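You operate a simulated robot arm through the tools that you are given. There is no shell and no other tool.

The job below is to be done with a simulated robot arm. You get a single attempt, and the scene is never put back.

Task
Take the black relay out of the grey box; refit the cover.
Fine: lay the cover on the bench meanwhile; relay on the bench; tighten both screws with the bench's blue nut driver, put it back.

It is judged by the outcome, as a careful person would: the job done as asked, and still so three seconds after it is handed in. It fails if anything else is knocked over, pushed out of place, dropped, spilled or broken. A push-on lid holds only when it is set on centred and level and pressed home; a screw cap is set on level and turned clockwise until tight.

Robot
A 6-joint arm with a fingered hand, fixed in place. Base frame: the origin is on the floor under the middle of its stand, x ahead of it, y to its left, z up; the work surface is at about z = 0.88. Readings come in m, degrees, newtons and seconds.
With the tool pointing down near the work surface it reaches from about 0.14 to 0.84 m from the base axis. Its first joint turns from -166.0 to 166.0 degrees. Payload 5 kg.
Tool frame: the origin (TCP) lies between the finger pads and is the grasp point; the fingertips stand 0.036 m ahead of it; z points along the fingers, y is the line along which they close. The gripper opens to 0.12 m; its body begins 0.042 m behind the TCP. The gripper is a hand of 4 fingers: y runs from the thumb to the fingers, the wrist lies at [-0.019, -0.123, -0.211] in the tool frame.
Orientation is that of the tool frame in the base frame, as a unit quaternion [w, x, y, z]. With the fingers straight down and the wrist toward the robot, the tool's x, y and z point along [0, 1, 0], [1, 0, 0] and [0, 0, -1] of the base frame.

Tools
- The arm moves only by the tool send_rows. Its argument "deltas" is a list of rows, each a list of 6 numbers: the turn, a rotation vector about the base's x, y, z in degrees, then the shift along the base's x, y, z in m. In form: [[ax, ay, az, tx, ty, tz], ...]. A call has 1 to 20 rows; each row shifts and turns the commanded pose from where the row before left it. Each row takes 0.2 s and may step no farther than 0.05 m and 8.6 degrees from the row before; otherwise, the whole call is refused. Where a pose cannot be reached the arm comes as near as it can. A force on the tool above 40 N (or 10 N above the force at the start of the call, whichever is more), or a blocked arm, ends the call early, and 0.2 s more pass. In this call time passes only in rows, and 0.2 s behind the last. It gives the time, the measured TCP pose, the force on the tool (base axes), the opening and the grip force at its end, in the units of the frame above (readings bear some noise), with the torque about the TCP (base axes, N m) and any sound that the robot's microphone picked up, and new pictures: "show" is both (left out), scene, wrist or none.
- Cameras (640 x 400 px; columns grow to the right, rows downward): "scene" is fixed at [0.051, -0.5002, 1.658]; the picture's right is [0.98, -0.21, 0.00], its down [-0.10, -0.46, -0.88] and it looks along [0.19, 0.86, -0.47] (base axes); focal length 335 px, centre (320, 200). "wrist" rides on the gripper at [0.073, -0.101, -0.142] in the tool frame; the picture's right is [-0.79, 0.29, -0.54], its down [-0.56, -0.70, 0.44] and it looks along [-0.25, 0.65, 0.71] (tool axes); focal length 280 px, centre (320, 200). There is no depth. A picture from a camera that has moved, and an enlarged one, comes with that camera's place and axes in the base frame and with its lens.
- slide_trunk(by): slides the trunk up (or, below 0, down) by that many m; the arm rides with it, the base frame stays. It gives what a move gives, with no picture.
- curl_fingers(index, middle, ring, thumb_bend, thumb_turn): sets how far each is bent, from 0 (flat) to 1 (curled in); at 0.3 the hand is open as for a grip, at 0.7 the pads meet at the TCP. One left out holds its place. A second passes; each finger stops where it meets its share of the squeeze, and holds until it gets a number again. It is the only way to open and close the hand. It gives what a move gives, with no picture; readings hold the bend of each and the force on the fingers (four entries, about 0 where the hand has none), thumb and palm. thumb_turn goes from beside the hand (0) to across from the fingers (1), as for a grip.
- zoom(camera, box): a new picture of the part [left, top, right, bottom] of that camera's present view, enlarged. It takes no simulated time.
- hand_in(): hands the job in; it is judged then, once.

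Nothing tells you positions but the pictures and the camera data. Unless the task says otherwise, let go and move clear before handing in.

The tools are called as name(argument=value, ...) on one line, values as JSON. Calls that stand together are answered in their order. send_rows: Moves the arm, as the interface text tells. Its arguments: {"type":"object","properties":{"deltas":{"type":"array","items":{"type":"array","items":{"type":"number"}}},"show":{"type":"string","enum":["both","scene","wrist","none"]}},"required":["deltas"]} The other tools are called the same way: slide_trunk (by) moves the trunk up or down; curl_fingers (index, middle, ring, thumb_bend, thumb_turn) moves the fingers one by one; zoom (camera, box) takes an enlarged picture of a part of a camera's view; hand_in () hands the job in.

At the start:

```text
time: 0.0
position: [0.4057, 0.5889, 1.2894]
ee_rot: [0.001, 0.707, 0.707, 0.0]
ft_force: [-0.1, 0.4, 0.2]
ft_torque: [-0.03, 0.02, 0.0]
gripper_width: 0.1197
finger_force: 0.1
shape: jaw
bend: [0.3, 0.3, 0.3, 0.3, 0.98]
finger forces: [0.1, 0.1, 0.0, 0.1, 0.1, 0.0]
trunk travel left (down, up): [-0.804, 0.036]
```

scene: 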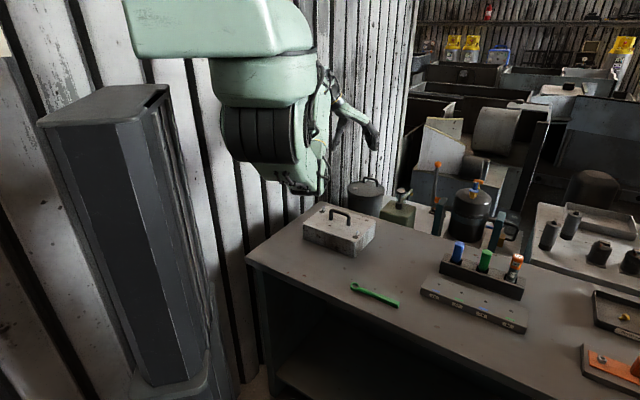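
wrist: 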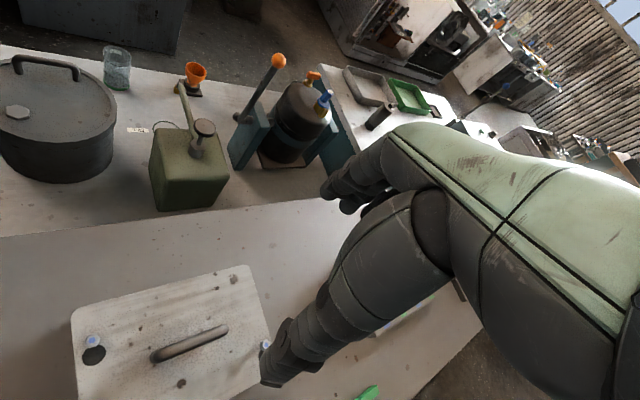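

I see a grey box with a handled cover near the left of the bench, a green wrench in front, and a rack with blue, green and orange drivers to its right. I'll zoom in before moving anything.

zoom(camera="scene", box=[280, 180, 440, 280])

zoom(camera="scene", box=[400, 220, 560, 340])

zoom(camera="wrist", box=[40, 240, 360, 400])

```text
4.00 times, centred on (360, 230) of scene
camera zoom: at [0.051, -0.5002, 1.658], right [0.98, -0.21, 0.0], down [-0.1, -0.46, -0.88], along [0.19, 0.86, -0.47], focal length 1340 px, centre (160, 80)
```

zoom: 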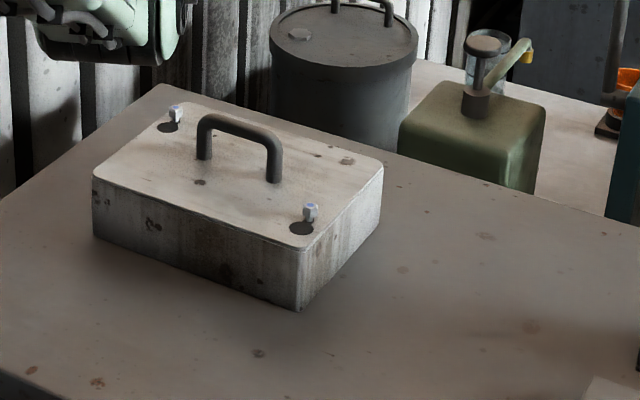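

```text
3.33 times, centred on (480, 280) of scene
camera zoom: at [0.051, -0.5002, 1.658], right [0.98, -0.21, 0.0], down [-0.1, -0.46, -0.88], along [0.19, 0.86, -0.47], focal length 1117 px, centre (-213, -67)
```

zoom: 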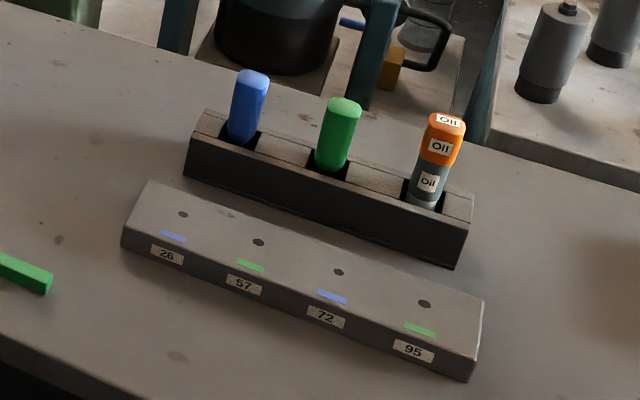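

```text
2.00 times, centred on (200, 320) of wrist
camera zoom: at [0.3067, 0.6614, 1.4313], right [0.29, -0.79, 0.54], down [-0.7, -0.56, -0.44], along [0.65, -0.25, -0.71], focal length 561 px, centre (560, -40)
```

zoom: 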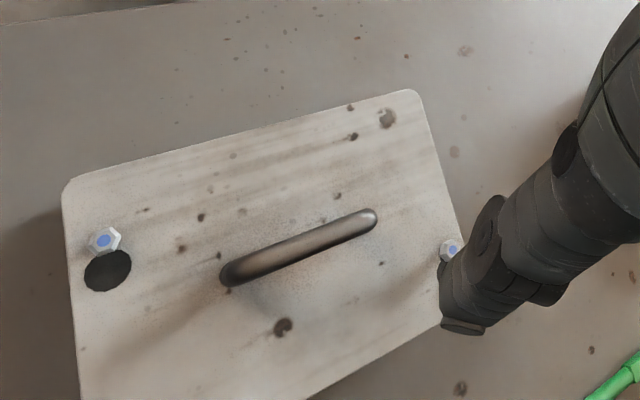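

The box (about 0.23 x 0.15 m, top near z = 0.94) is centred near (0.377, 0.605) and sits about 42° to the axes. Its cover has two blue-dotted hex screws, each beside a black round hole that looks like a keyhole. I'll move the wrist camera back and lower to look at the screws and handle.

send_rows(deltas=[[0, 0, 0, -0.04, 0.01, -0.01], [0, 0, 0, -0.04, 0.01, -0.01], [0, 0, 0, -0.04, 0.01, -0.01], [0, 0, 0, -0.04, 0.01, -0.01]], show="wrist")

```text
time: 1.0
position: [0.2516, 0.6443, 1.2367]
ee_rot: [0.0, 0.707, 0.707, 0.002]
ft_force: [0.1, 1.2, 0.0]
ft_torque: [0.0, -0.05, 0.0]
gripper_width: 0.1199
finger_force: 0.1
shape: jaw
bend: [0.3, 0.3, 0.3, 0.3, 0.98]
finger forces: [0.0, 0.0, 0.0, 0.1, 0.0, 0.0]
out of reach, approached as far as the arm can: row 1, 2, 3, 4
trunk travel left (down, up): [-0.804, 0.036]
camera wrist: at [0.1523, 0.7174, 1.3798], right [0.29, -0.79, 0.54], down [-0.7, -0.56, -0.45], along [0.66, -0.25, -0.71], focal length 280 px, centre (320, 200)
```

wrist: 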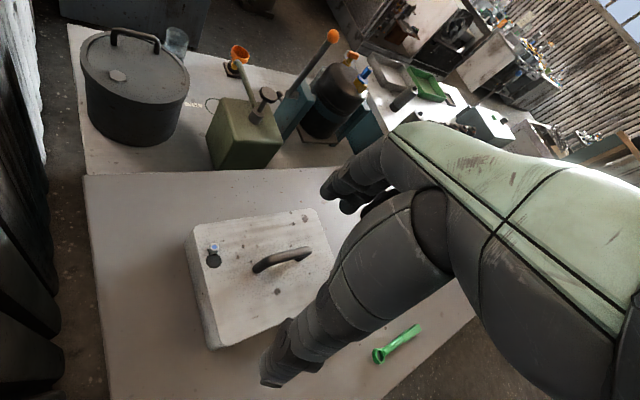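

The camera got a useful view, though the arm reported being at its inner limit here. I'll zoom in on the screws before moving again.

zoom(camera="wrist", box=[170, 190, 350, 360])

zoom(camera="wrist", box=[190, 230, 240, 280])

zoom(camera="scene", box=[345, 220, 375, 245])

zoom(camera="scene", box=[310, 195, 340, 220])

```text
2.35 times, centred on (260, 275) of wrist
camera zoom: at [0.1523, 0.7174, 1.3798], right [0.29, -0.79, 0.54], down [-0.7, -0.56, -0.45], along [0.66, -0.25, -0.71], focal length 660 px, centre (461, 24)
```

zoom: 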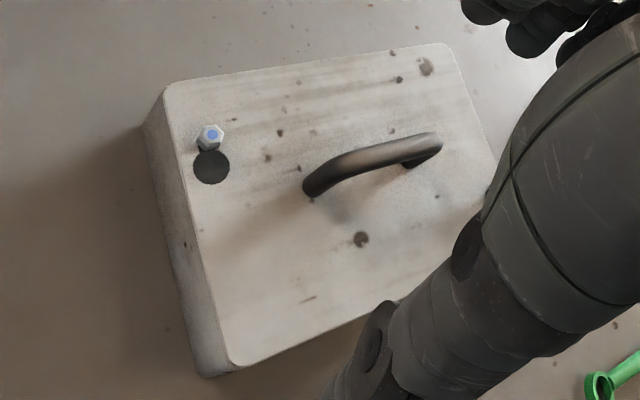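

```text
8.00 times, centred on (215, 255) of wrist
camera zoom: at [0.1523, 0.7174, 1.3798], right [0.29, -0.79, 0.54], down [-0.7, -0.56, -0.45], along [0.66, -0.25, -0.71], focal length 2243 px, centre (1160, -240)
```

zoom: 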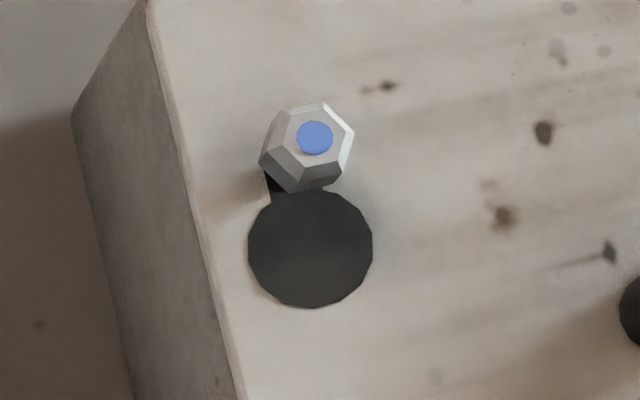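

```text
16.00 times, centred on (360, 232) of scene
camera zoom: at [0.051, -0.5002, 1.658], right [0.98, -0.21, 0.0], down [-0.1, -0.46, -0.88], along [0.19, 0.86, -0.47], focal length 5360 px, centre (-320, -320)
```

zoom: 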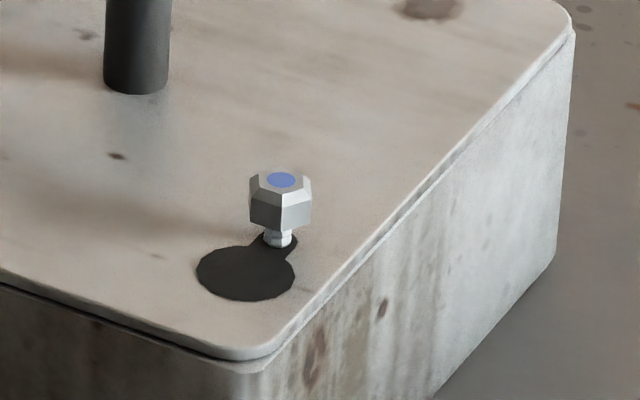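

```text
16.00 times, centred on (325, 208) of scene
camera zoom: at [0.051, -0.5002, 1.658], right [0.98, -0.21, 0.0], down [-0.1, -0.46, -0.88], along [0.19, 0.86, -0.47], focal length 5360 px, centre (240, 80)
```

zoom: 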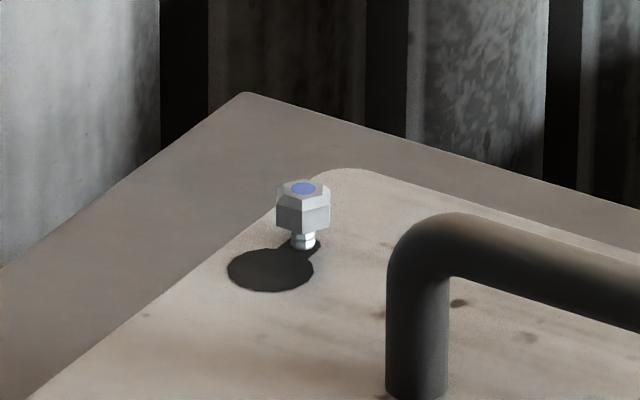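

The 16x views confirm it: both hex screws are already loose, with heads about 8 mm above the cover. They sit in the narrow ends of keyhole slots, so sliding the cover about 17 mm along (0.7, 0.7) should bring the holes under the heads. I'll turn the hand 45° and go above the handle at about (0.377, 0.608).

send_rows(deltas=[[0, 0, 7.5, 0.021, -0.004, -0.015], [0, 0, 7.5, 0.021, -0.004, -0.015], [0, 0, 7.5, 0.021, -0.004, -0.015], [0, 0, 7.5, 0.021, -0.004, -0.015], [0, 0, 7.5, 0.021, -0.004, -0.015], [0, 0, 7.5, 0.021, -0.004, -0.015]], show="both")

```text
time: 2.4
position: [0.383, 0.6171, 1.1458]
ee_rot: [-0.001, 0.382, 0.924, 0.0]
ft_force: [-0.6, -0.3, -0.1]
ft_torque: [-0.01, 0.01, 0.02]
gripper_width: 0.1197
finger_force: 0.1
shape: jaw
bend: [0.3, 0.3, 0.3, 0.3, 0.98]
finger forces: [0.0, 0.1, 0.1, 0.0, 0.0, 0.1]
trunk travel left (down, up): [-0.804, 0.036]
camera wrist: at [0.2624, 0.5976, 1.2893], right [0.76, -0.35, 0.54], down [-0.1, -0.89, -0.44], along [0.64, 0.28, -0.72], focal length 280 px, centre (320, 200)
```

scene: 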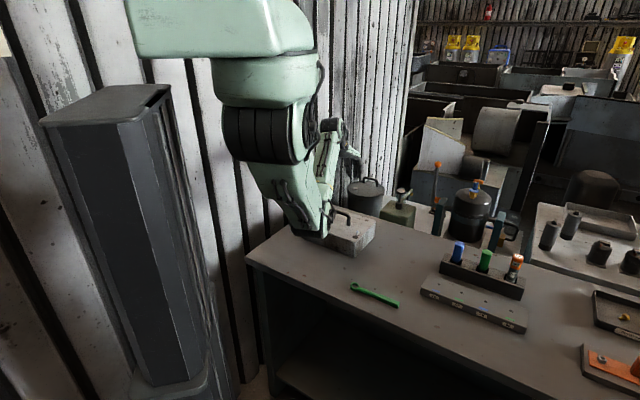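
wrist: 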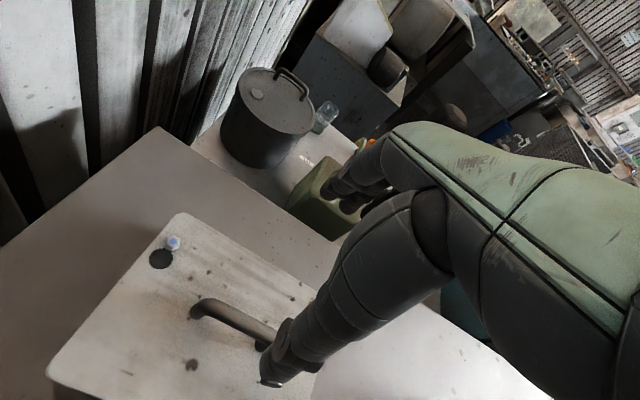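

Combining both cameras, the cover top is nearer z = 0.952, the handle bar is centred near (0.367, 0.592) at about z = 0.993, and it runs at -45°. I'll line up over the bar and come down partway to check.

send_rows(deltas=[[0, 0, 0, -0.008, -0.012, -0.03], [0, 0, 0, -0.008, -0.013, -0.03], [0, 0, 0, 0, 0, -0.02]], show="both")

```text
time: 3.2
position: [0.3659, 0.5942, 1.0667]
ee_rot: [0.0, 0.382, 0.924, -0.001]
ft_force: [-0.7, 0.9, 0.1]
ft_torque: [-0.03, -0.02, 0.04]
gripper_width: 0.1197
finger_force: 0.0
shape: jaw
bend: [0.3, 0.3, 0.3, 0.3, 0.98]
finger forces: [0.1, 0.0, 0.1, 0.0, 0.1, 0.0]
trunk travel left (down, up): [-0.804, 0.036]
camera wrist: at [0.245, 0.5746, 1.2093], right [0.76, -0.35, 0.54], down [-0.1, -0.89, -0.44], along [0.64, 0.28, -0.71], focal length 280 px, centre (320, 200)
```

scene: 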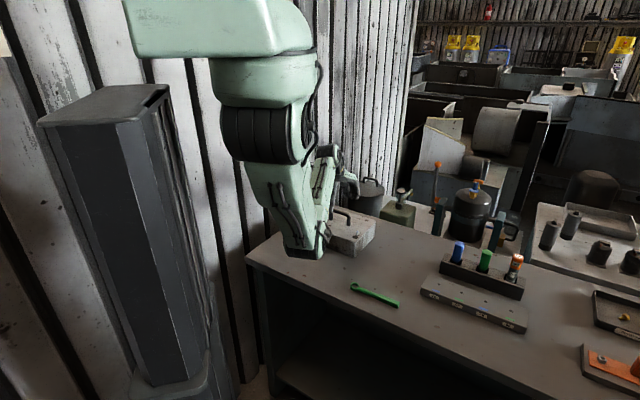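
wrist: 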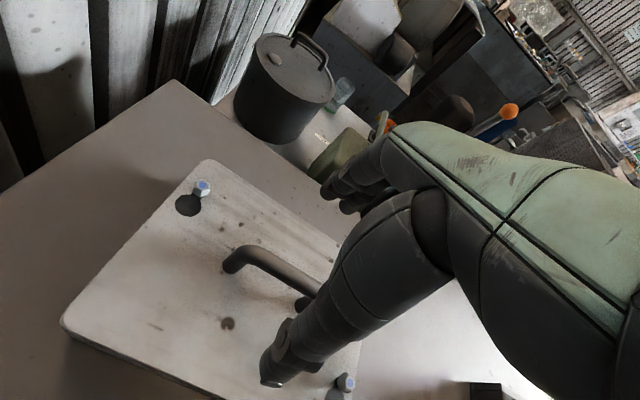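

The bar's middle is within about 4 mm of my TCP in plan, so the hand is lined up. I'll go down to about z = 1.0, watching the force.

send_rows(deltas=[[0, 0, 0, 0.001, 0, -0.025], [0, 0, 0, 0.001, 0, -0.025], [0, 0, 0, 0, 0, -0.015]], show="both")

```text
time: 4.0
position: [0.3684, 0.593, 1.001]
ee_rot: [-0.001, 0.383, 0.924, 0.001]
ft_force: [-0.6, 0.4, -0.3]
ft_torque: [0.03, -0.01, 0.03]
gripper_width: 0.1198
finger_force: 0.1
shape: jaw
bend: [0.3, 0.3, 0.3, 0.3, 0.98]
finger forces: [0.1, 0.1, 0.0, 0.1, 0.1, 0.0]
trunk travel left (down, up): [-0.804, 0.036]
camera wrist: at [0.2477, 0.5729, 1.1446], right [0.76, -0.36, 0.54], down [-0.1, -0.89, -0.44], along [0.64, 0.28, -0.71], focal length 280 px, centre (320, 200)
```

scene: 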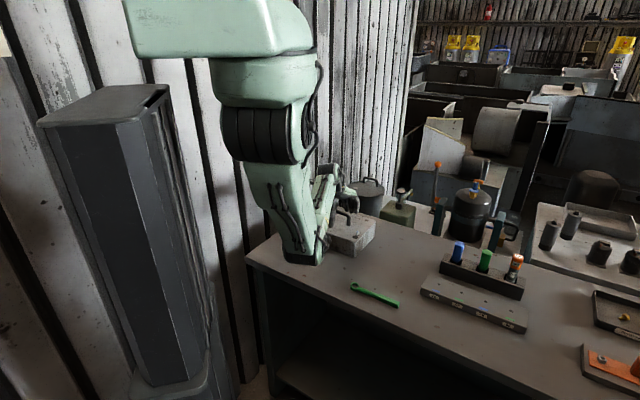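
wrist: 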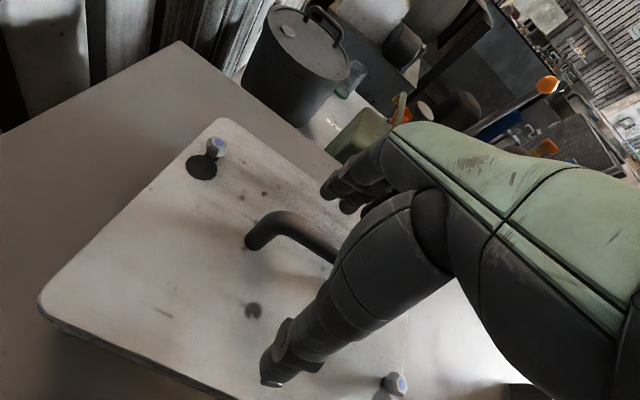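

The force is near zero and the bar should be between the thumb and fingers. I'll zoom in on the scene to check before closing.

zoom(camera="scene", box=[230, 140, 400, 280])

zoom(camera="wrist", box=[200, 120, 440, 300])

```text
2.86 times, centred on (315, 210) of scene
camera zoom: at [0.051, -0.5002, 1.658], right [0.98, -0.21, 0.0], down [-0.1, -0.46, -0.88], along [0.19, 0.86, -0.47], focal length 957 px, centre (334, 171)
```

zoom: 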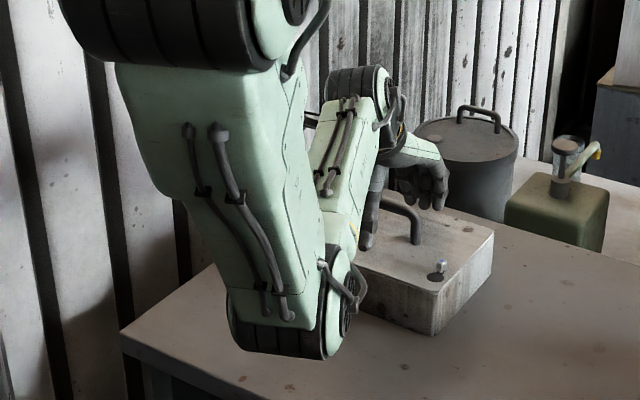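

```text
2.22 times, centred on (320, 210) of wrist
camera zoom: at [0.2477, 0.5729, 1.1446], right [0.76, -0.36, 0.54], down [-0.1, -0.89, -0.44], along [0.64, 0.28, -0.71], focal length 623 px, centre (320, 178)
```

zoom: 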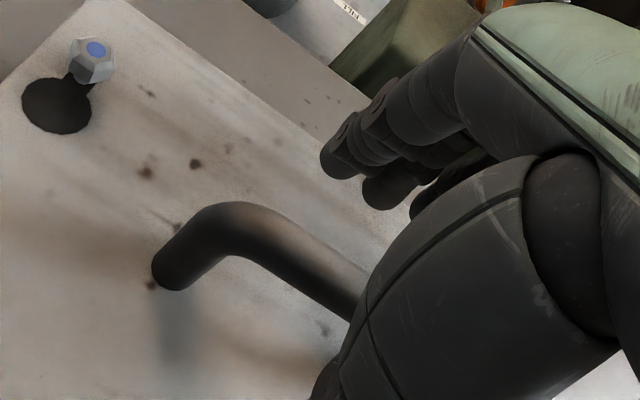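

The bar lies between the thumb and fingers, and the elbow has clearance above the bench. Now I'll close on the handle.

curl_fingers(index=0.72, middle=0.72, ring=0.72, thumb_bend=0.72)

zoom(camera="wrist", box=[160, 80, 440, 400])

zoom(camera="scene", box=[300, 160, 400, 270])

```text
time: 5.0
position: [0.3698, 0.5941, 1.0013]
ee_rot: [0.0, 0.382, 0.924, -0.001]
ft_force: [2.8, 4.3, -1.0]
ft_torque: [0.14, 0.02, 0.24]
gripper_width: 0.0012
finger_force: 3.6
shape: fingers
bend: [0.72, 0.72, 0.67, 0.71, 0.98]
finger forces: [0.0, 0.1, 6.2, 0.0, 0.7, 0.0]
trunk travel left (down, up): [-0.804, 0.036]
```

```text
1.25 times, centred on (300, 240) of wrist
camera zoom: at [0.2486, 0.5739, 1.1439], right [0.76, -0.35, 0.54], down [-0.1, -0.89, -0.44], along [0.64, 0.28, -0.72], focal length 350 px, centre (345, 150)
```

zoom: 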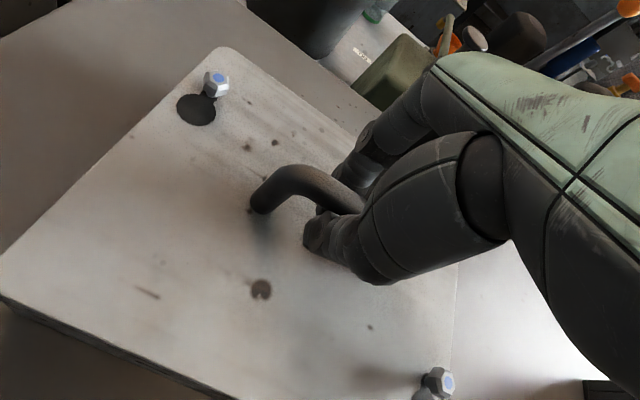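

```text
3.64 times, centred on (350, 215) of scene
camera zoom: at [0.051, -0.5002, 1.658], right [0.98, -0.21, 0.0], down [-0.1, -0.46, -0.88], along [0.19, 0.86, -0.47], focal length 1218 px, centre (211, 146)
```

zoom: 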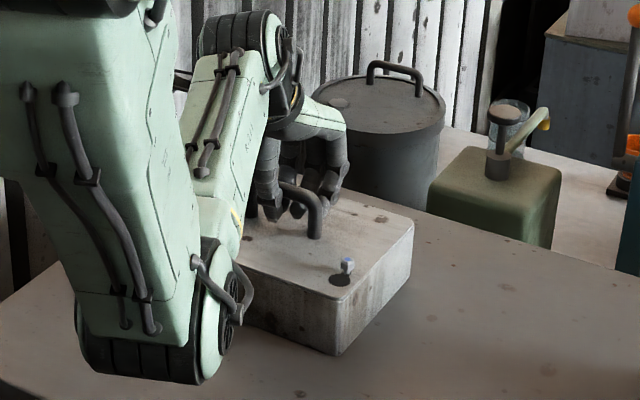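

The fingers closed almost completely and only the ring finger touched, so the bar probably isn't clamped properly. I'll look closer.

zoom(camera="scene", box=[335, 180, 375, 230])

zoom(camera="wrist", box=[240, 170, 370, 310])

```text
8.00 times, centred on (355, 205) of scene
camera zoom: at [0.051, -0.5002, 1.658], right [0.98, -0.21, 0.0], down [-0.1, -0.46, -0.88], along [0.19, 0.86, -0.47], focal length 2680 px, centre (40, 160)
```

zoom: 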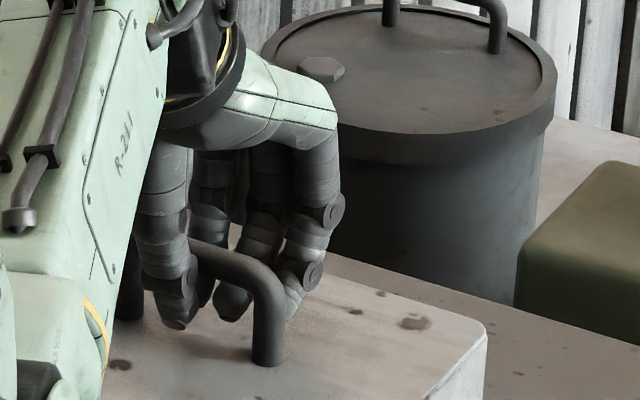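

```text
2.86 times, centred on (305, 240) of wrist
camera zoom: at [0.2486, 0.5739, 1.1439], right [0.76, -0.35, 0.54], down [-0.1, -0.89, -0.44], along [0.64, 0.28, -0.72], focal length 801 px, centre (363, 86)
```

zoom: 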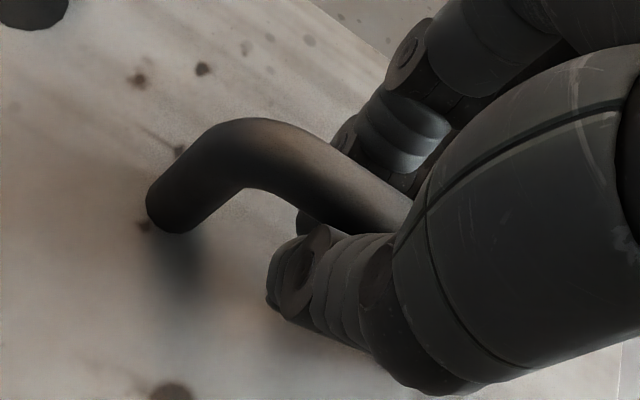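

The fingers have wrapped around under the bar without pinching it, and the ring finger is pressing on a handle leg. I'll loosen, raise about 12 mm so the pads meet on the bar, and regrip with the ring finger kept clear.

curl_fingers(index=0.45, middle=0.45, ring=0.4, thumb_bend=0.45)

send_rows(deltas=[[0, 0, 0, -0.002, 0.002, 0.006], [0, 0, 0, -0.001, 0.001, 0.006]], show="wrist")

curl_fingers(index=0.75, middle=0.75, thumb_bend=0.75)

zoom(camera="wrist", box=[240, 170, 370, 310])

zoom(camera="scene", box=[335, 180, 375, 230])

```text
time: 6.0
position: [0.3683, 0.5945, 1.0017]
ee_rot: [0.0, 0.382, 0.924, -0.001]
ft_force: [0.4, 0.4, 0.6]
ft_torque: [0.0, 0.03, 0.01]
gripper_width: 0.079
finger_force: 0.0
shape: fingers
bend: [0.45, 0.45, 0.4, 0.45, 0.98]
finger forces: [0.0, 0.1, 0.0, 0.0, 0.1, 0.0]
trunk travel left (down, up): [-0.804, 0.036]
```

```text
time: 6.6
position: [0.3645, 0.5971, 1.0134]
ee_rot: [0.0, 0.382, 0.924, 0.0]
ft_force: [0.1, 0.1, -0.8]
ft_torque: [0.01, -0.02, 0.05]
gripper_width: 0.0788
finger_force: 0.0
shape: fingers
bend: [0.45, 0.45, 0.4, 0.45, 0.98]
finger forces: [0.0, 0.1, 0.0, 0.1, 0.0, 0.1]
trunk travel left (down, up): [-0.804, 0.036]
camera wrist: at [0.2442, 0.5765, 1.1564], right [0.76, -0.35, 0.54], down [-0.1, -0.89, -0.44], along [0.64, 0.28, -0.71], focal length 280 px, centre (320, 200)
```

wrist: 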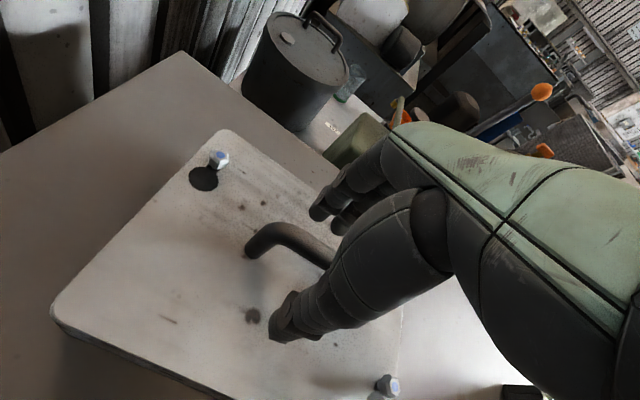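

```text
time: 7.6
position: [0.3668, 0.597, 1.0134]
ee_rot: [0.0, 0.383, 0.924, -0.001]
ft_force: [-0.4, 0.4, -1.6]
ft_torque: [0.01, 0.0, -0.02]
gripper_width: 0.0001
finger_force: 6.4
shape: fingers
bend: [0.74, 0.74, 0.4, 0.72, 0.97]
finger forces: [0.0, 2.9, 0.1, 0.0, 8.4, 0.0]
trunk travel left (down, up): [-0.804, 0.036]
```

```text
2.86 times, centred on (305, 240) of wrist
camera zoom: at [0.2445, 0.5767, 1.1562], right [0.76, -0.35, 0.54], down [-0.1, -0.89, -0.44], along [0.64, 0.28, -0.72], focal length 801 px, centre (363, 86)
```

zoom: 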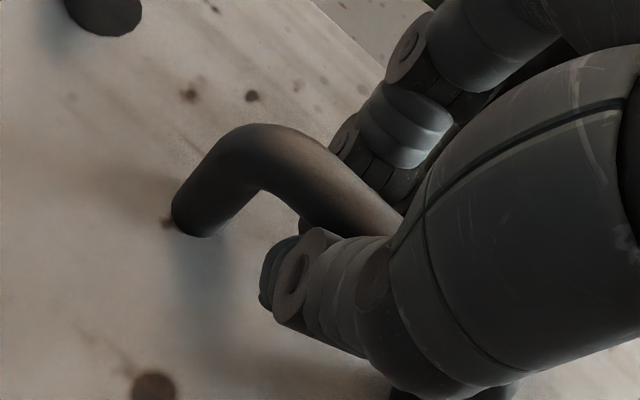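

```text
8.00 times, centred on (355, 205) of scene
camera zoom: at [0.051, -0.5002, 1.658], right [0.98, -0.21, 0.0], down [-0.1, -0.46, -0.88], along [0.19, 0.86, -0.47], focal length 2680 px, centre (40, 160)
```

zoom: 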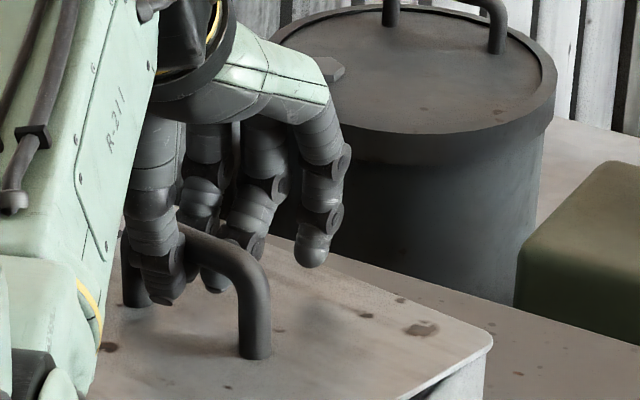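

The thumb and middle finger now press on each other with the bar still loose inside the loop. I'll raise in small steps to find where the bar meets the pads, which will show as a load on the z force.

send_rows(deltas=[[0, 0, 0, 0, 0, 0.003]], show="none")

send_rows(deltas=[[0, 0, 0, 0, 0, 0.003]], show="none")

```text
time: 8.0
position: [0.3651, 0.5954, 1.0162]
ee_rot: [0.0, 0.382, 0.924, -0.001]
ft_force: [0.4, 0.8, -2.6]
ft_torque: [0.01, 0.02, -0.04]
gripper_width: 0.0003
finger_force: 5.2
shape: fingers
bend: [0.74, 0.74, 0.4, 0.72, 0.97]
finger forces: [0.0, 2.8, 0.0, 0.0, 8.5, 0.0]
trunk travel left (down, up): [-0.804, 0.036]
```

```text
time: 8.4
position: [0.3658, 0.5967, 1.02]
ee_rot: [-0.001, 0.382, 0.924, 0.0]
ft_force: [0.1, -0.3, -1.6]
ft_torque: [0.04, 0.01, 0.0]
gripper_width: 0.0
finger_force: 5.6
shape: fingers
bend: [0.74, 0.74, 0.4, 0.72, 0.97]
finger forces: [0.0, 2.6, 0.0, 0.1, 8.5, 0.1]
trunk travel left (down, up): [-0.804, 0.036]
```

send_rows(deltas=[[0, 0, 0, 0, 0, 0.003]], show="none")

zoom(camera="wrist", box=[200, 150, 370, 330])

zoom(camera="scene", box=[335, 190, 375, 240])

```text
time: 8.8
position: [0.3647, 0.5967, 1.0218]
ee_rot: [0.0, 0.383, 0.924, -0.001]
ft_force: [0.3, -0.6, -2.1]
ft_torque: [0.0, -0.03, 0.0]
gripper_width: 0.0002
finger_force: 5.8
shape: fingers
bend: [0.74, 0.74, 0.4, 0.72, 0.97]
finger forces: [0.0, 2.7, 0.1, 0.0, 8.5, 0.0]
trunk travel left (down, up): [-0.804, 0.036]
```

```text
2.22 times, centred on (285, 240) of wrist
camera zoom: at [0.2439, 0.5767, 1.1655], right [0.76, -0.35, 0.54], down [-0.1, -0.89, -0.44], along [0.64, 0.28, -0.72], focal length 623 px, centre (398, 111)
```

zoom: 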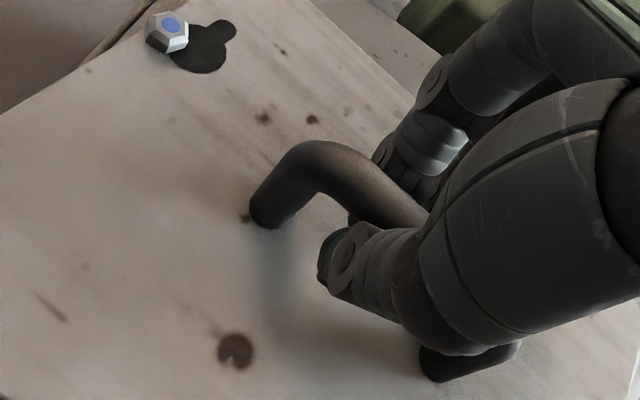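

```text
8.00 times, centred on (355, 215) of scene
camera zoom: at [0.051, -0.5002, 1.658], right [0.98, -0.21, 0.0], down [-0.1, -0.46, -0.88], along [0.19, 0.86, -0.47], focal length 2680 px, centre (40, 80)
```

zoom: 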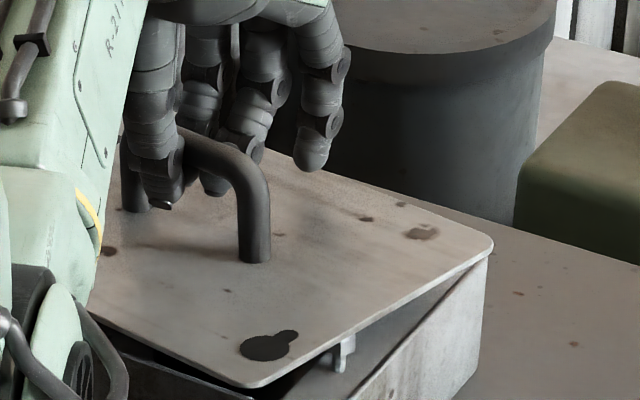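

The cover has come off its screws and is hanging from the hand, because the thumb slid it along the keyholes as it closed. I need the full pictures to see how it hangs.

zoom(camera="scene", box=[290, 180, 400, 270])

zoom(camera="wrist", box=[0, 80, 440, 400])

zoom(camera="scene", box=[345, 215, 385, 245])

```text
4.44 times, centred on (345, 225) of scene
camera zoom: at [0.051, -0.5002, 1.658], right [0.98, -0.21, 0.0], down [-0.1, -0.46, -0.88], along [0.19, 0.86, -0.47], focal length 1489 px, centre (209, 89)
```

zoom: 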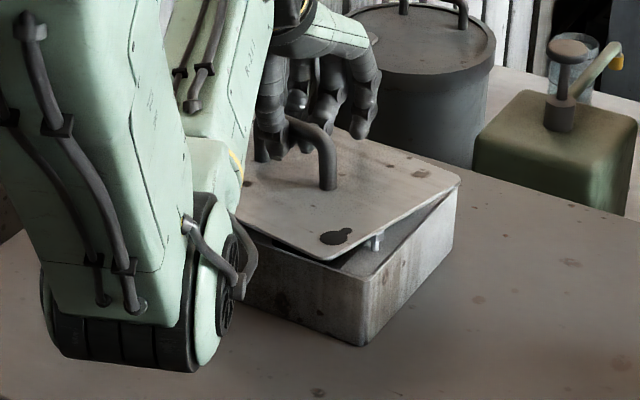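

```text
1.25 times, centred on (220, 240) of wrist
camera zoom: at [0.2439, 0.5767, 1.1655], right [0.76, -0.35, 0.54], down [-0.1, -0.89, -0.44], along [0.64, 0.28, -0.72], focal length 350 px, centre (445, 150)
```

zoom: 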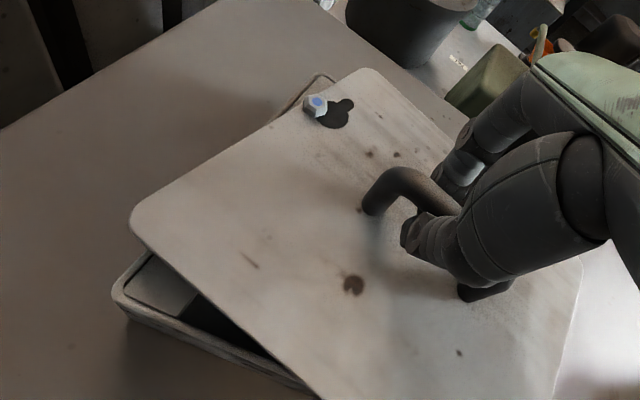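

```text
13.33 times, centred on (365, 230) of scene
camera zoom: at [0.051, -0.5002, 1.658], right [0.98, -0.21, 0.0], down [-0.1, -0.46, -0.88], along [0.19, 0.86, -0.47], focal length 4467 px, centre (-280, -200)
```

zoom: 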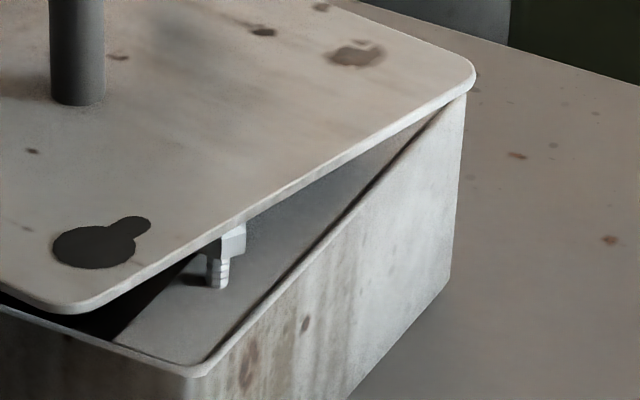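

zoom(camera="wrist", box=[190, 120, 270, 180])

zoom(camera="scene", box=[335, 180, 375, 215])

```text
6.67 times, centred on (230, 150) of wrist
camera zoom: at [0.2439, 0.5767, 1.1655], right [0.76, -0.35, 0.54], down [-0.1, -0.89, -0.44], along [0.64, 0.28, -0.72], focal length 1869 px, centre (920, 533)
```

zoom: 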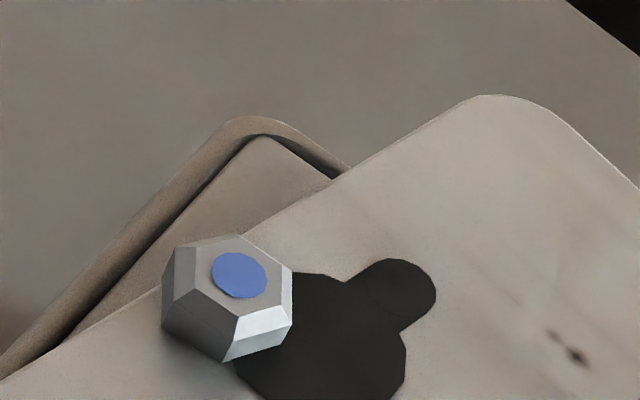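

```text
11.43 times, centred on (355, 198) of scene
camera zoom: at [0.051, -0.5002, 1.658], right [0.98, -0.21, 0.0], down [-0.1, -0.46, -0.88], along [0.19, 0.86, -0.47], focal length 3828 px, centre (-80, 229)
```

zoom: 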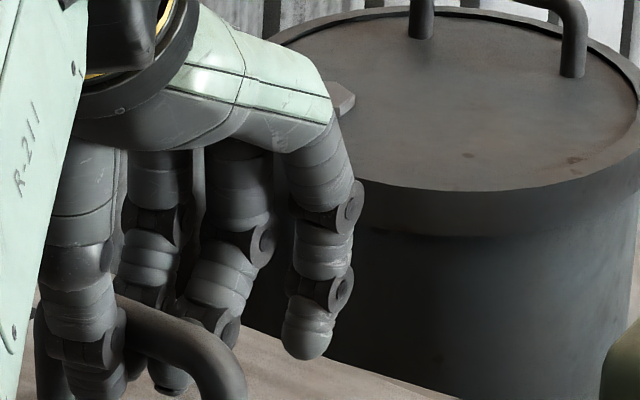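

The cover has turned about 14° clockwise in my grip. Screw 1 is still through its big hole and touching the rim, while screw 2 is free. I'll turn the hand back +14° and shift slightly so the holes line up with the screws before lifting further.

send_rows(deltas=[[0, 0, 4.5, 0.002, 0.002, 0], [0, 0, 4.5, 0.002, 0.002, 0], [0, 0, 4.5, 0.002, 0.002, 0]], show="both")

zoom(camera="wrist", box=[120, 80, 360, 400])

zoom(camera="scene", box=[300, 180, 400, 270])

```text
time: 9.6
position: [0.3716, 0.603, 1.0219]
ee_rot: [0.0, 0.271, 0.963, -0.001]
ft_force: [-0.1, -0.3, -2.6]
ft_torque: [0.0, 0.02, 0.03]
gripper_width: 0.0
finger_force: 5.4
shape: fingers
bend: [0.74, 0.74, 0.4, 0.72, 0.97]
finger forces: [0.1, 2.7, 0.0, 0.1, 8.3, 0.0]
trunk travel left (down, up): [-0.804, 0.036]
camera wrist: at [0.2584, 0.5546, 1.1652], right [0.82, -0.17, 0.54], down [0.11, -0.89, -0.44], along [0.56, 0.43, -0.71], focal length 280 px, centre (320, 200)
```

scene: 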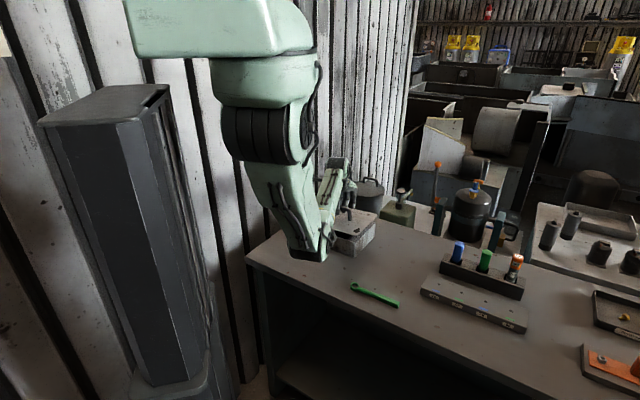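
wrist: 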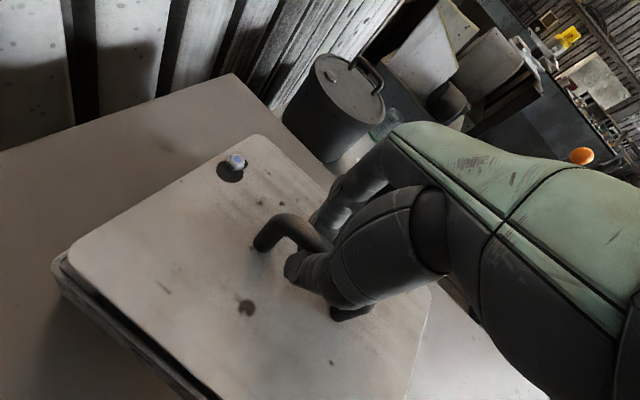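

```text
1.25 times, centred on (240, 240) of wrist
camera zoom: at [0.2584, 0.5546, 1.1652], right [0.82, -0.17, 0.54], down [0.11, -0.89, -0.44], along [0.56, 0.43, -0.71], focal length 350 px, centre (420, 150)
```

zoom: 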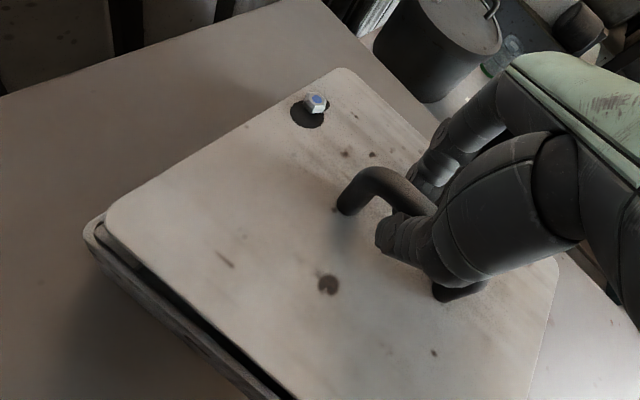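

```text
4.44 times, centred on (350, 225) of scene
camera zoom: at [0.051, -0.5002, 1.658], right [0.98, -0.21, 0.0], down [-0.1, -0.46, -0.88], along [0.19, 0.86, -0.47], focal length 1489 px, centre (187, 89)
```

zoom: 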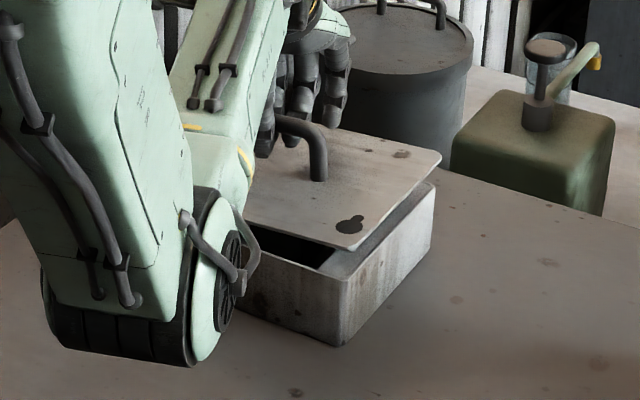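

The cover is now roughly square with the box, and screw 1 sits over its big hole. I'll check how well it's centred before lifting.

zoom(camera="wrist", box=[205, 135, 265, 195])

zoom(camera="scene", box=[345, 210, 385, 240])

```text
6.67 times, centred on (235, 165) of wrist
camera zoom: at [0.2584, 0.5546, 1.1652], right [0.82, -0.17, 0.54], down [0.11, -0.89, -0.44], along [0.56, 0.43, -0.71], focal length 1869 px, centre (887, 433)
```

zoom: 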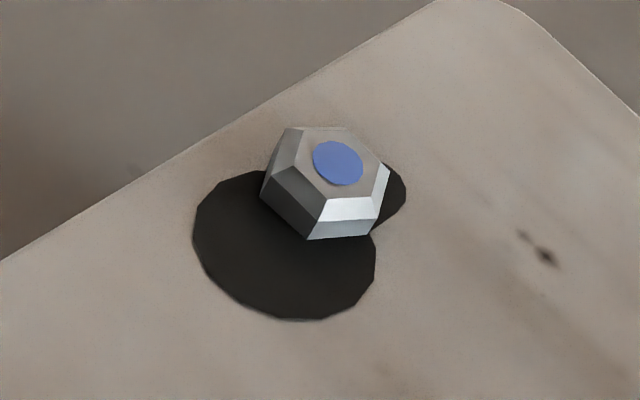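

```text
13.33 times, centred on (365, 225) of scene
camera zoom: at [0.051, -0.5002, 1.658], right [0.98, -0.21, 0.0], down [-0.1, -0.46, -0.88], along [0.19, 0.86, -0.47], focal length 4467 px, centre (-280, -133)
```

zoom: 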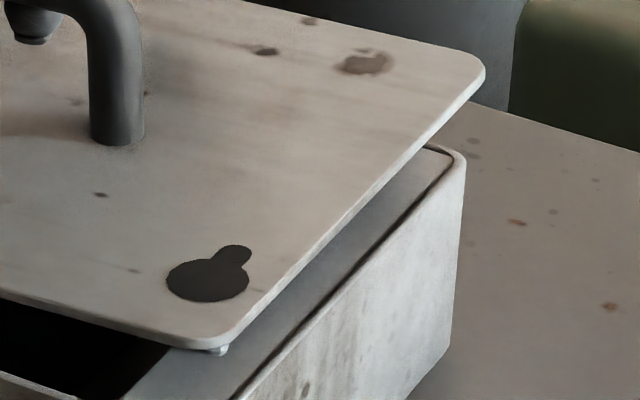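

Screw 1's head is nearly centred in the big hole, needing about 3 mm more along the slide direction. I'll nudge that way and lift gently.

send_rows(deltas=[[0, 0, 0, 0.002, 0.0025, 0], [0, 0, 0, 0, 0, 0.005], [0, 0, 0, 0, 0, 0.005]], show="wrist")

zoom(camera="wrist", box=[205, 135, 285, 215])

zoom(camera="scene", box=[300, 180, 400, 270])

```text
time: 10.4
position: [0.3733, 0.6047, 1.0323]
ee_rot: [0.0, 0.272, 0.962, 0.0]
ft_force: [0.0, -0.5, -1.7]
ft_torque: [-0.02, -0.02, 0.0]
gripper_width: 0.0003
finger_force: 5.3
shape: fingers
bend: [0.74, 0.74, 0.4, 0.72, 0.97]
finger forces: [0.0, 2.7, 0.1, 0.1, 8.3, 0.0]
trunk travel left (down, up): [-0.804, 0.036]
camera wrist: at [0.2604, 0.5574, 1.1755], right [0.82, -0.17, 0.54], down [0.11, -0.89, -0.44], along [0.56, 0.42, -0.71], focal length 280 px, centre (320, 200)
```

wrist: 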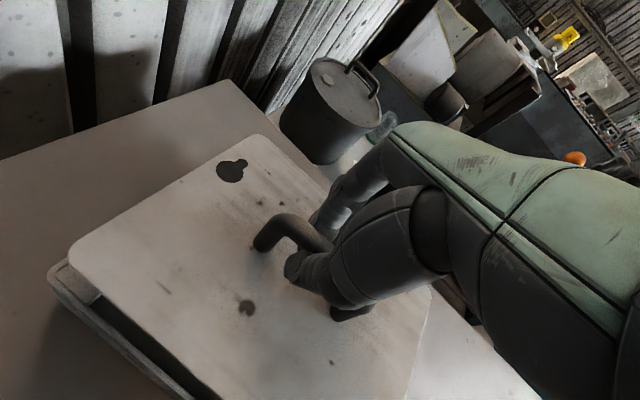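

```text
5.00 times, centred on (245, 175) of wrist
camera zoom: at [0.2604, 0.5574, 1.1755], right [0.82, -0.17, 0.54], down [0.11, -0.89, -0.44], along [0.56, 0.42, -0.71], focal length 1402 px, centre (695, 325)
```

zoom: 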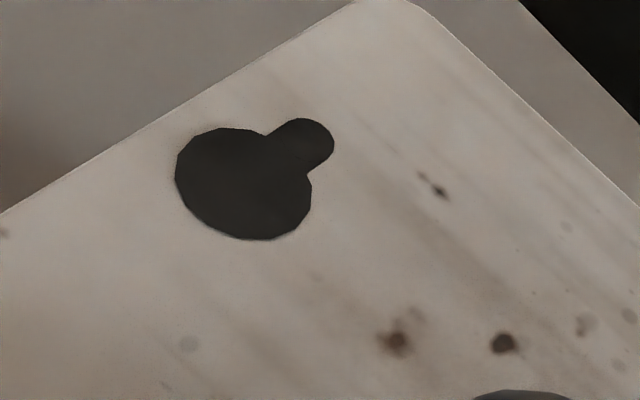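

```text
4.44 times, centred on (350, 225) of scene
camera zoom: at [0.051, -0.5002, 1.658], right [0.98, -0.21, 0.0], down [-0.1, -0.46, -0.88], along [0.19, 0.86, -0.47], focal length 1489 px, centre (187, 89)
```

zoom: 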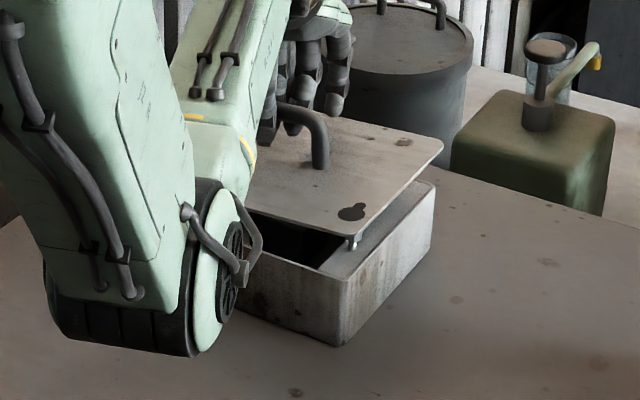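

The cover is free of both screws and hanging from the hand. I'll lift it straight up and look at how it hangs.

send_rows(deltas=[[0, 0, 0, 0, 0, 0.015], [0, 0, 0, 0, 0, 0.02], [0, 0, 0, 0, 0, 0.02], [0, 0, 0, 0, 0, 0.02], [0, 0, 0, 0, 0, 0.015]], show="both")

zoom(camera="scene", box=[280, 140, 420, 270])

```text
time: 11.6
position: [0.3737, 0.6044, 1.1224]
ee_rot: [0.0, 0.272, 0.962, 0.001]
ft_force: [0.9, -0.8, -1.6]
ft_torque: [-0.02, -0.01, 0.03]
gripper_width: 0.0
finger_force: 5.4
shape: fingers
bend: [0.74, 0.74, 0.4, 0.72, 0.97]
finger forces: [0.0, 2.5, 0.1, 0.0, 8.2, 0.0]
trunk travel left (down, up): [-0.804, 0.036]
camera wrist: at [0.2608, 0.5575, 1.265], right [0.82, -0.17, 0.54], down [0.11, -0.89, -0.44], along [0.56, 0.42, -0.71], focal length 280 px, centre (320, 200)
```

scene: 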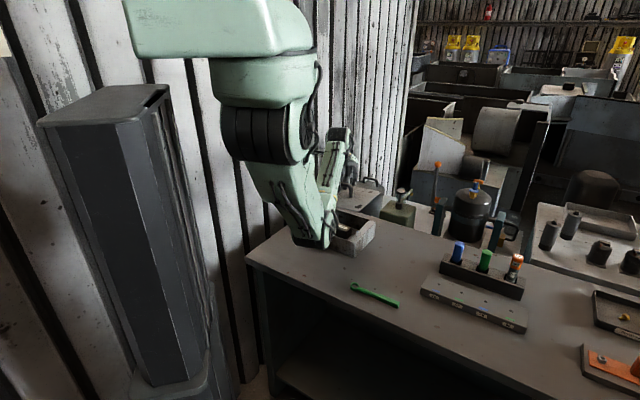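
wrist: 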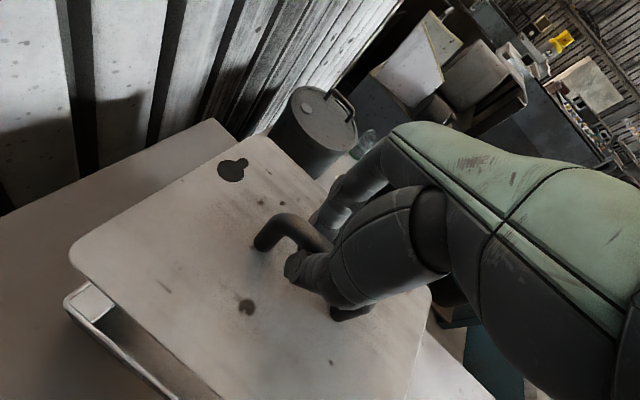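

```text
3.08 times, centred on (350, 205) of scene
camera zoom: at [0.051, -0.5002, 1.658], right [0.98, -0.21, 0.0], down [-0.1, -0.46, -0.88], along [0.19, 0.86, -0.47], focal length 1031 px, centre (228, 185)
```

zoom: 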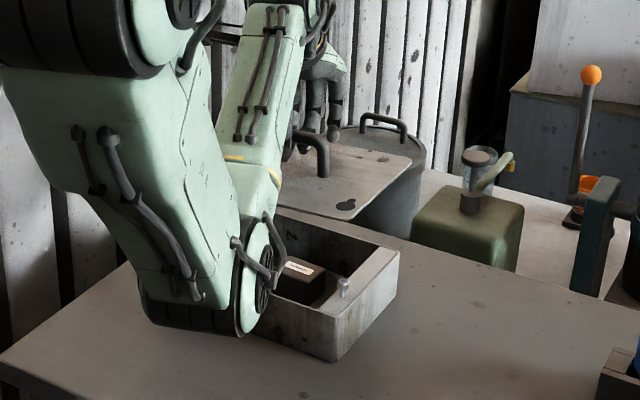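

The cover is hanging steadily, and the relay is visible in the open box as a black block with a label. Between the box and the driver rack there's about 0.26 m of clear bench. I'll turn the cover 90° so it fits that gap with margin, centred near (0.554, 0.421), starting with half the move.

send_rows(deltas=[[0, 0, -7.5, 0.01, -0.01, 0], [0, 0, -7.5, 0.015, -0.015, 0], [0, 0, -7.5, 0.015, -0.016, 0], [0, 0, -7.5, 0.016, -0.016, 0], [0, 0, -7.5, 0.016, -0.016, 0], [0, 0, -7.5, 0.016, -0.016, 0]], show="both")

```text
time: 13.0
position: [0.4613, 0.5174, 1.1226]
ee_rot: [0.0, 0.62, 0.785, 0.0]
ft_force: [0.6, 0.1, -1.3]
ft_torque: [0.03, -0.03, 0.02]
gripper_width: 0.0
finger_force: 1.2
shape: fingers
bend: [0.74, 0.74, 0.4, 0.72, 0.97]
finger forces: [0.0, 2.9, 0.0, 0.0, 0.0, 0.0]
trunk travel left (down, up): [-0.804, 0.036]
camera wrist: at [0.3477, 0.5637, 1.2659], right [0.46, -0.7, 0.54], down [-0.55, -0.71, -0.44], along [0.69, -0.09, -0.72], focal length 280 px, centre (320, 200)
```

scene: 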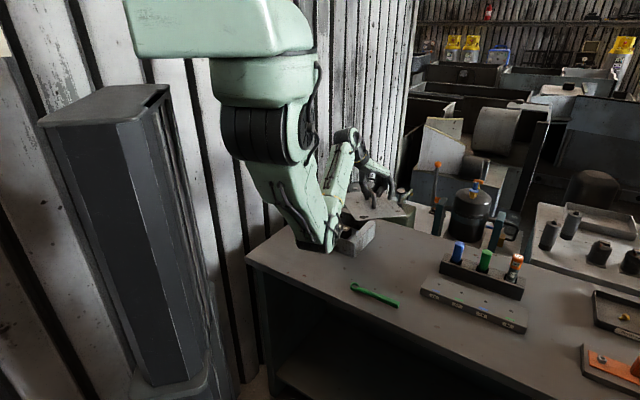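
wrist: 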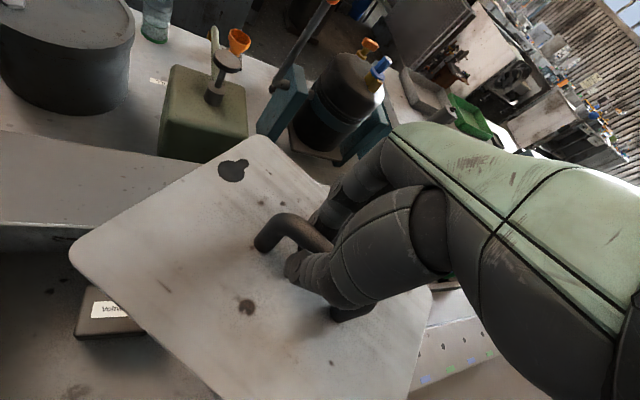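

The cover still hangs the same way in the hand. I'll finish the turn and move over the placement spot.

send_rows(deltas=[[0, 0, -7.5, 0.015, -0.015, 0], [0, 0, -7.5, 0.015, -0.015, 0], [0, 0, -7.5, 0.016, -0.016, 0], [0, 0, -7.5, 0.016, -0.016, 0], [0, 0, -7.5, 0.016, -0.017, 0], [0, 0, -7.5, 0.015, -0.017, 0]], show="both")

```text
time: 14.4
position: [0.5555, 0.4202, 1.1216]
ee_rot: [-0.001, 0.873, 0.488, 0.0]
ft_force: [0.4, 0.2, -1.9]
ft_torque: [0.03, 0.02, -0.01]
gripper_width: 0.0
finger_force: 0.6
shape: fingers
bend: [0.74, 0.74, 0.4, 0.72, 0.97]
finger forces: [0.1, 2.4, 0.0, 0.1, 0.0, 0.0]
trunk travel left (down, up): [-0.804, 0.036]
camera wrist: at [0.5091, 0.5355, 1.2649], right [-0.17, -0.82, 0.54], down [-0.89, -0.11, -0.44], along [0.42, -0.56, -0.72], focal length 280 px, centre (320, 200)
```

scene: 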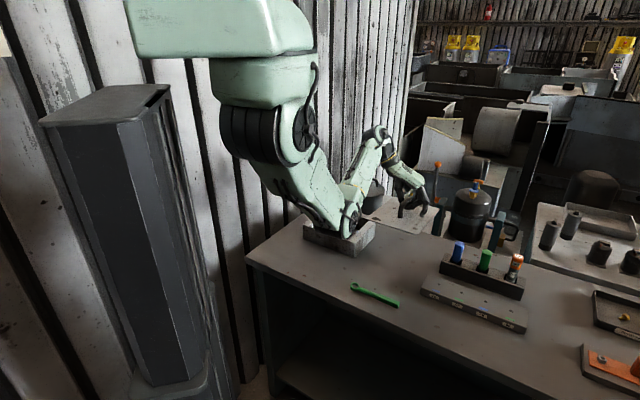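
wrist: 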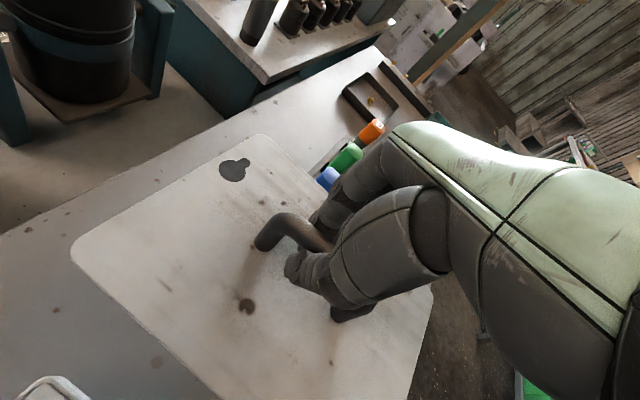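

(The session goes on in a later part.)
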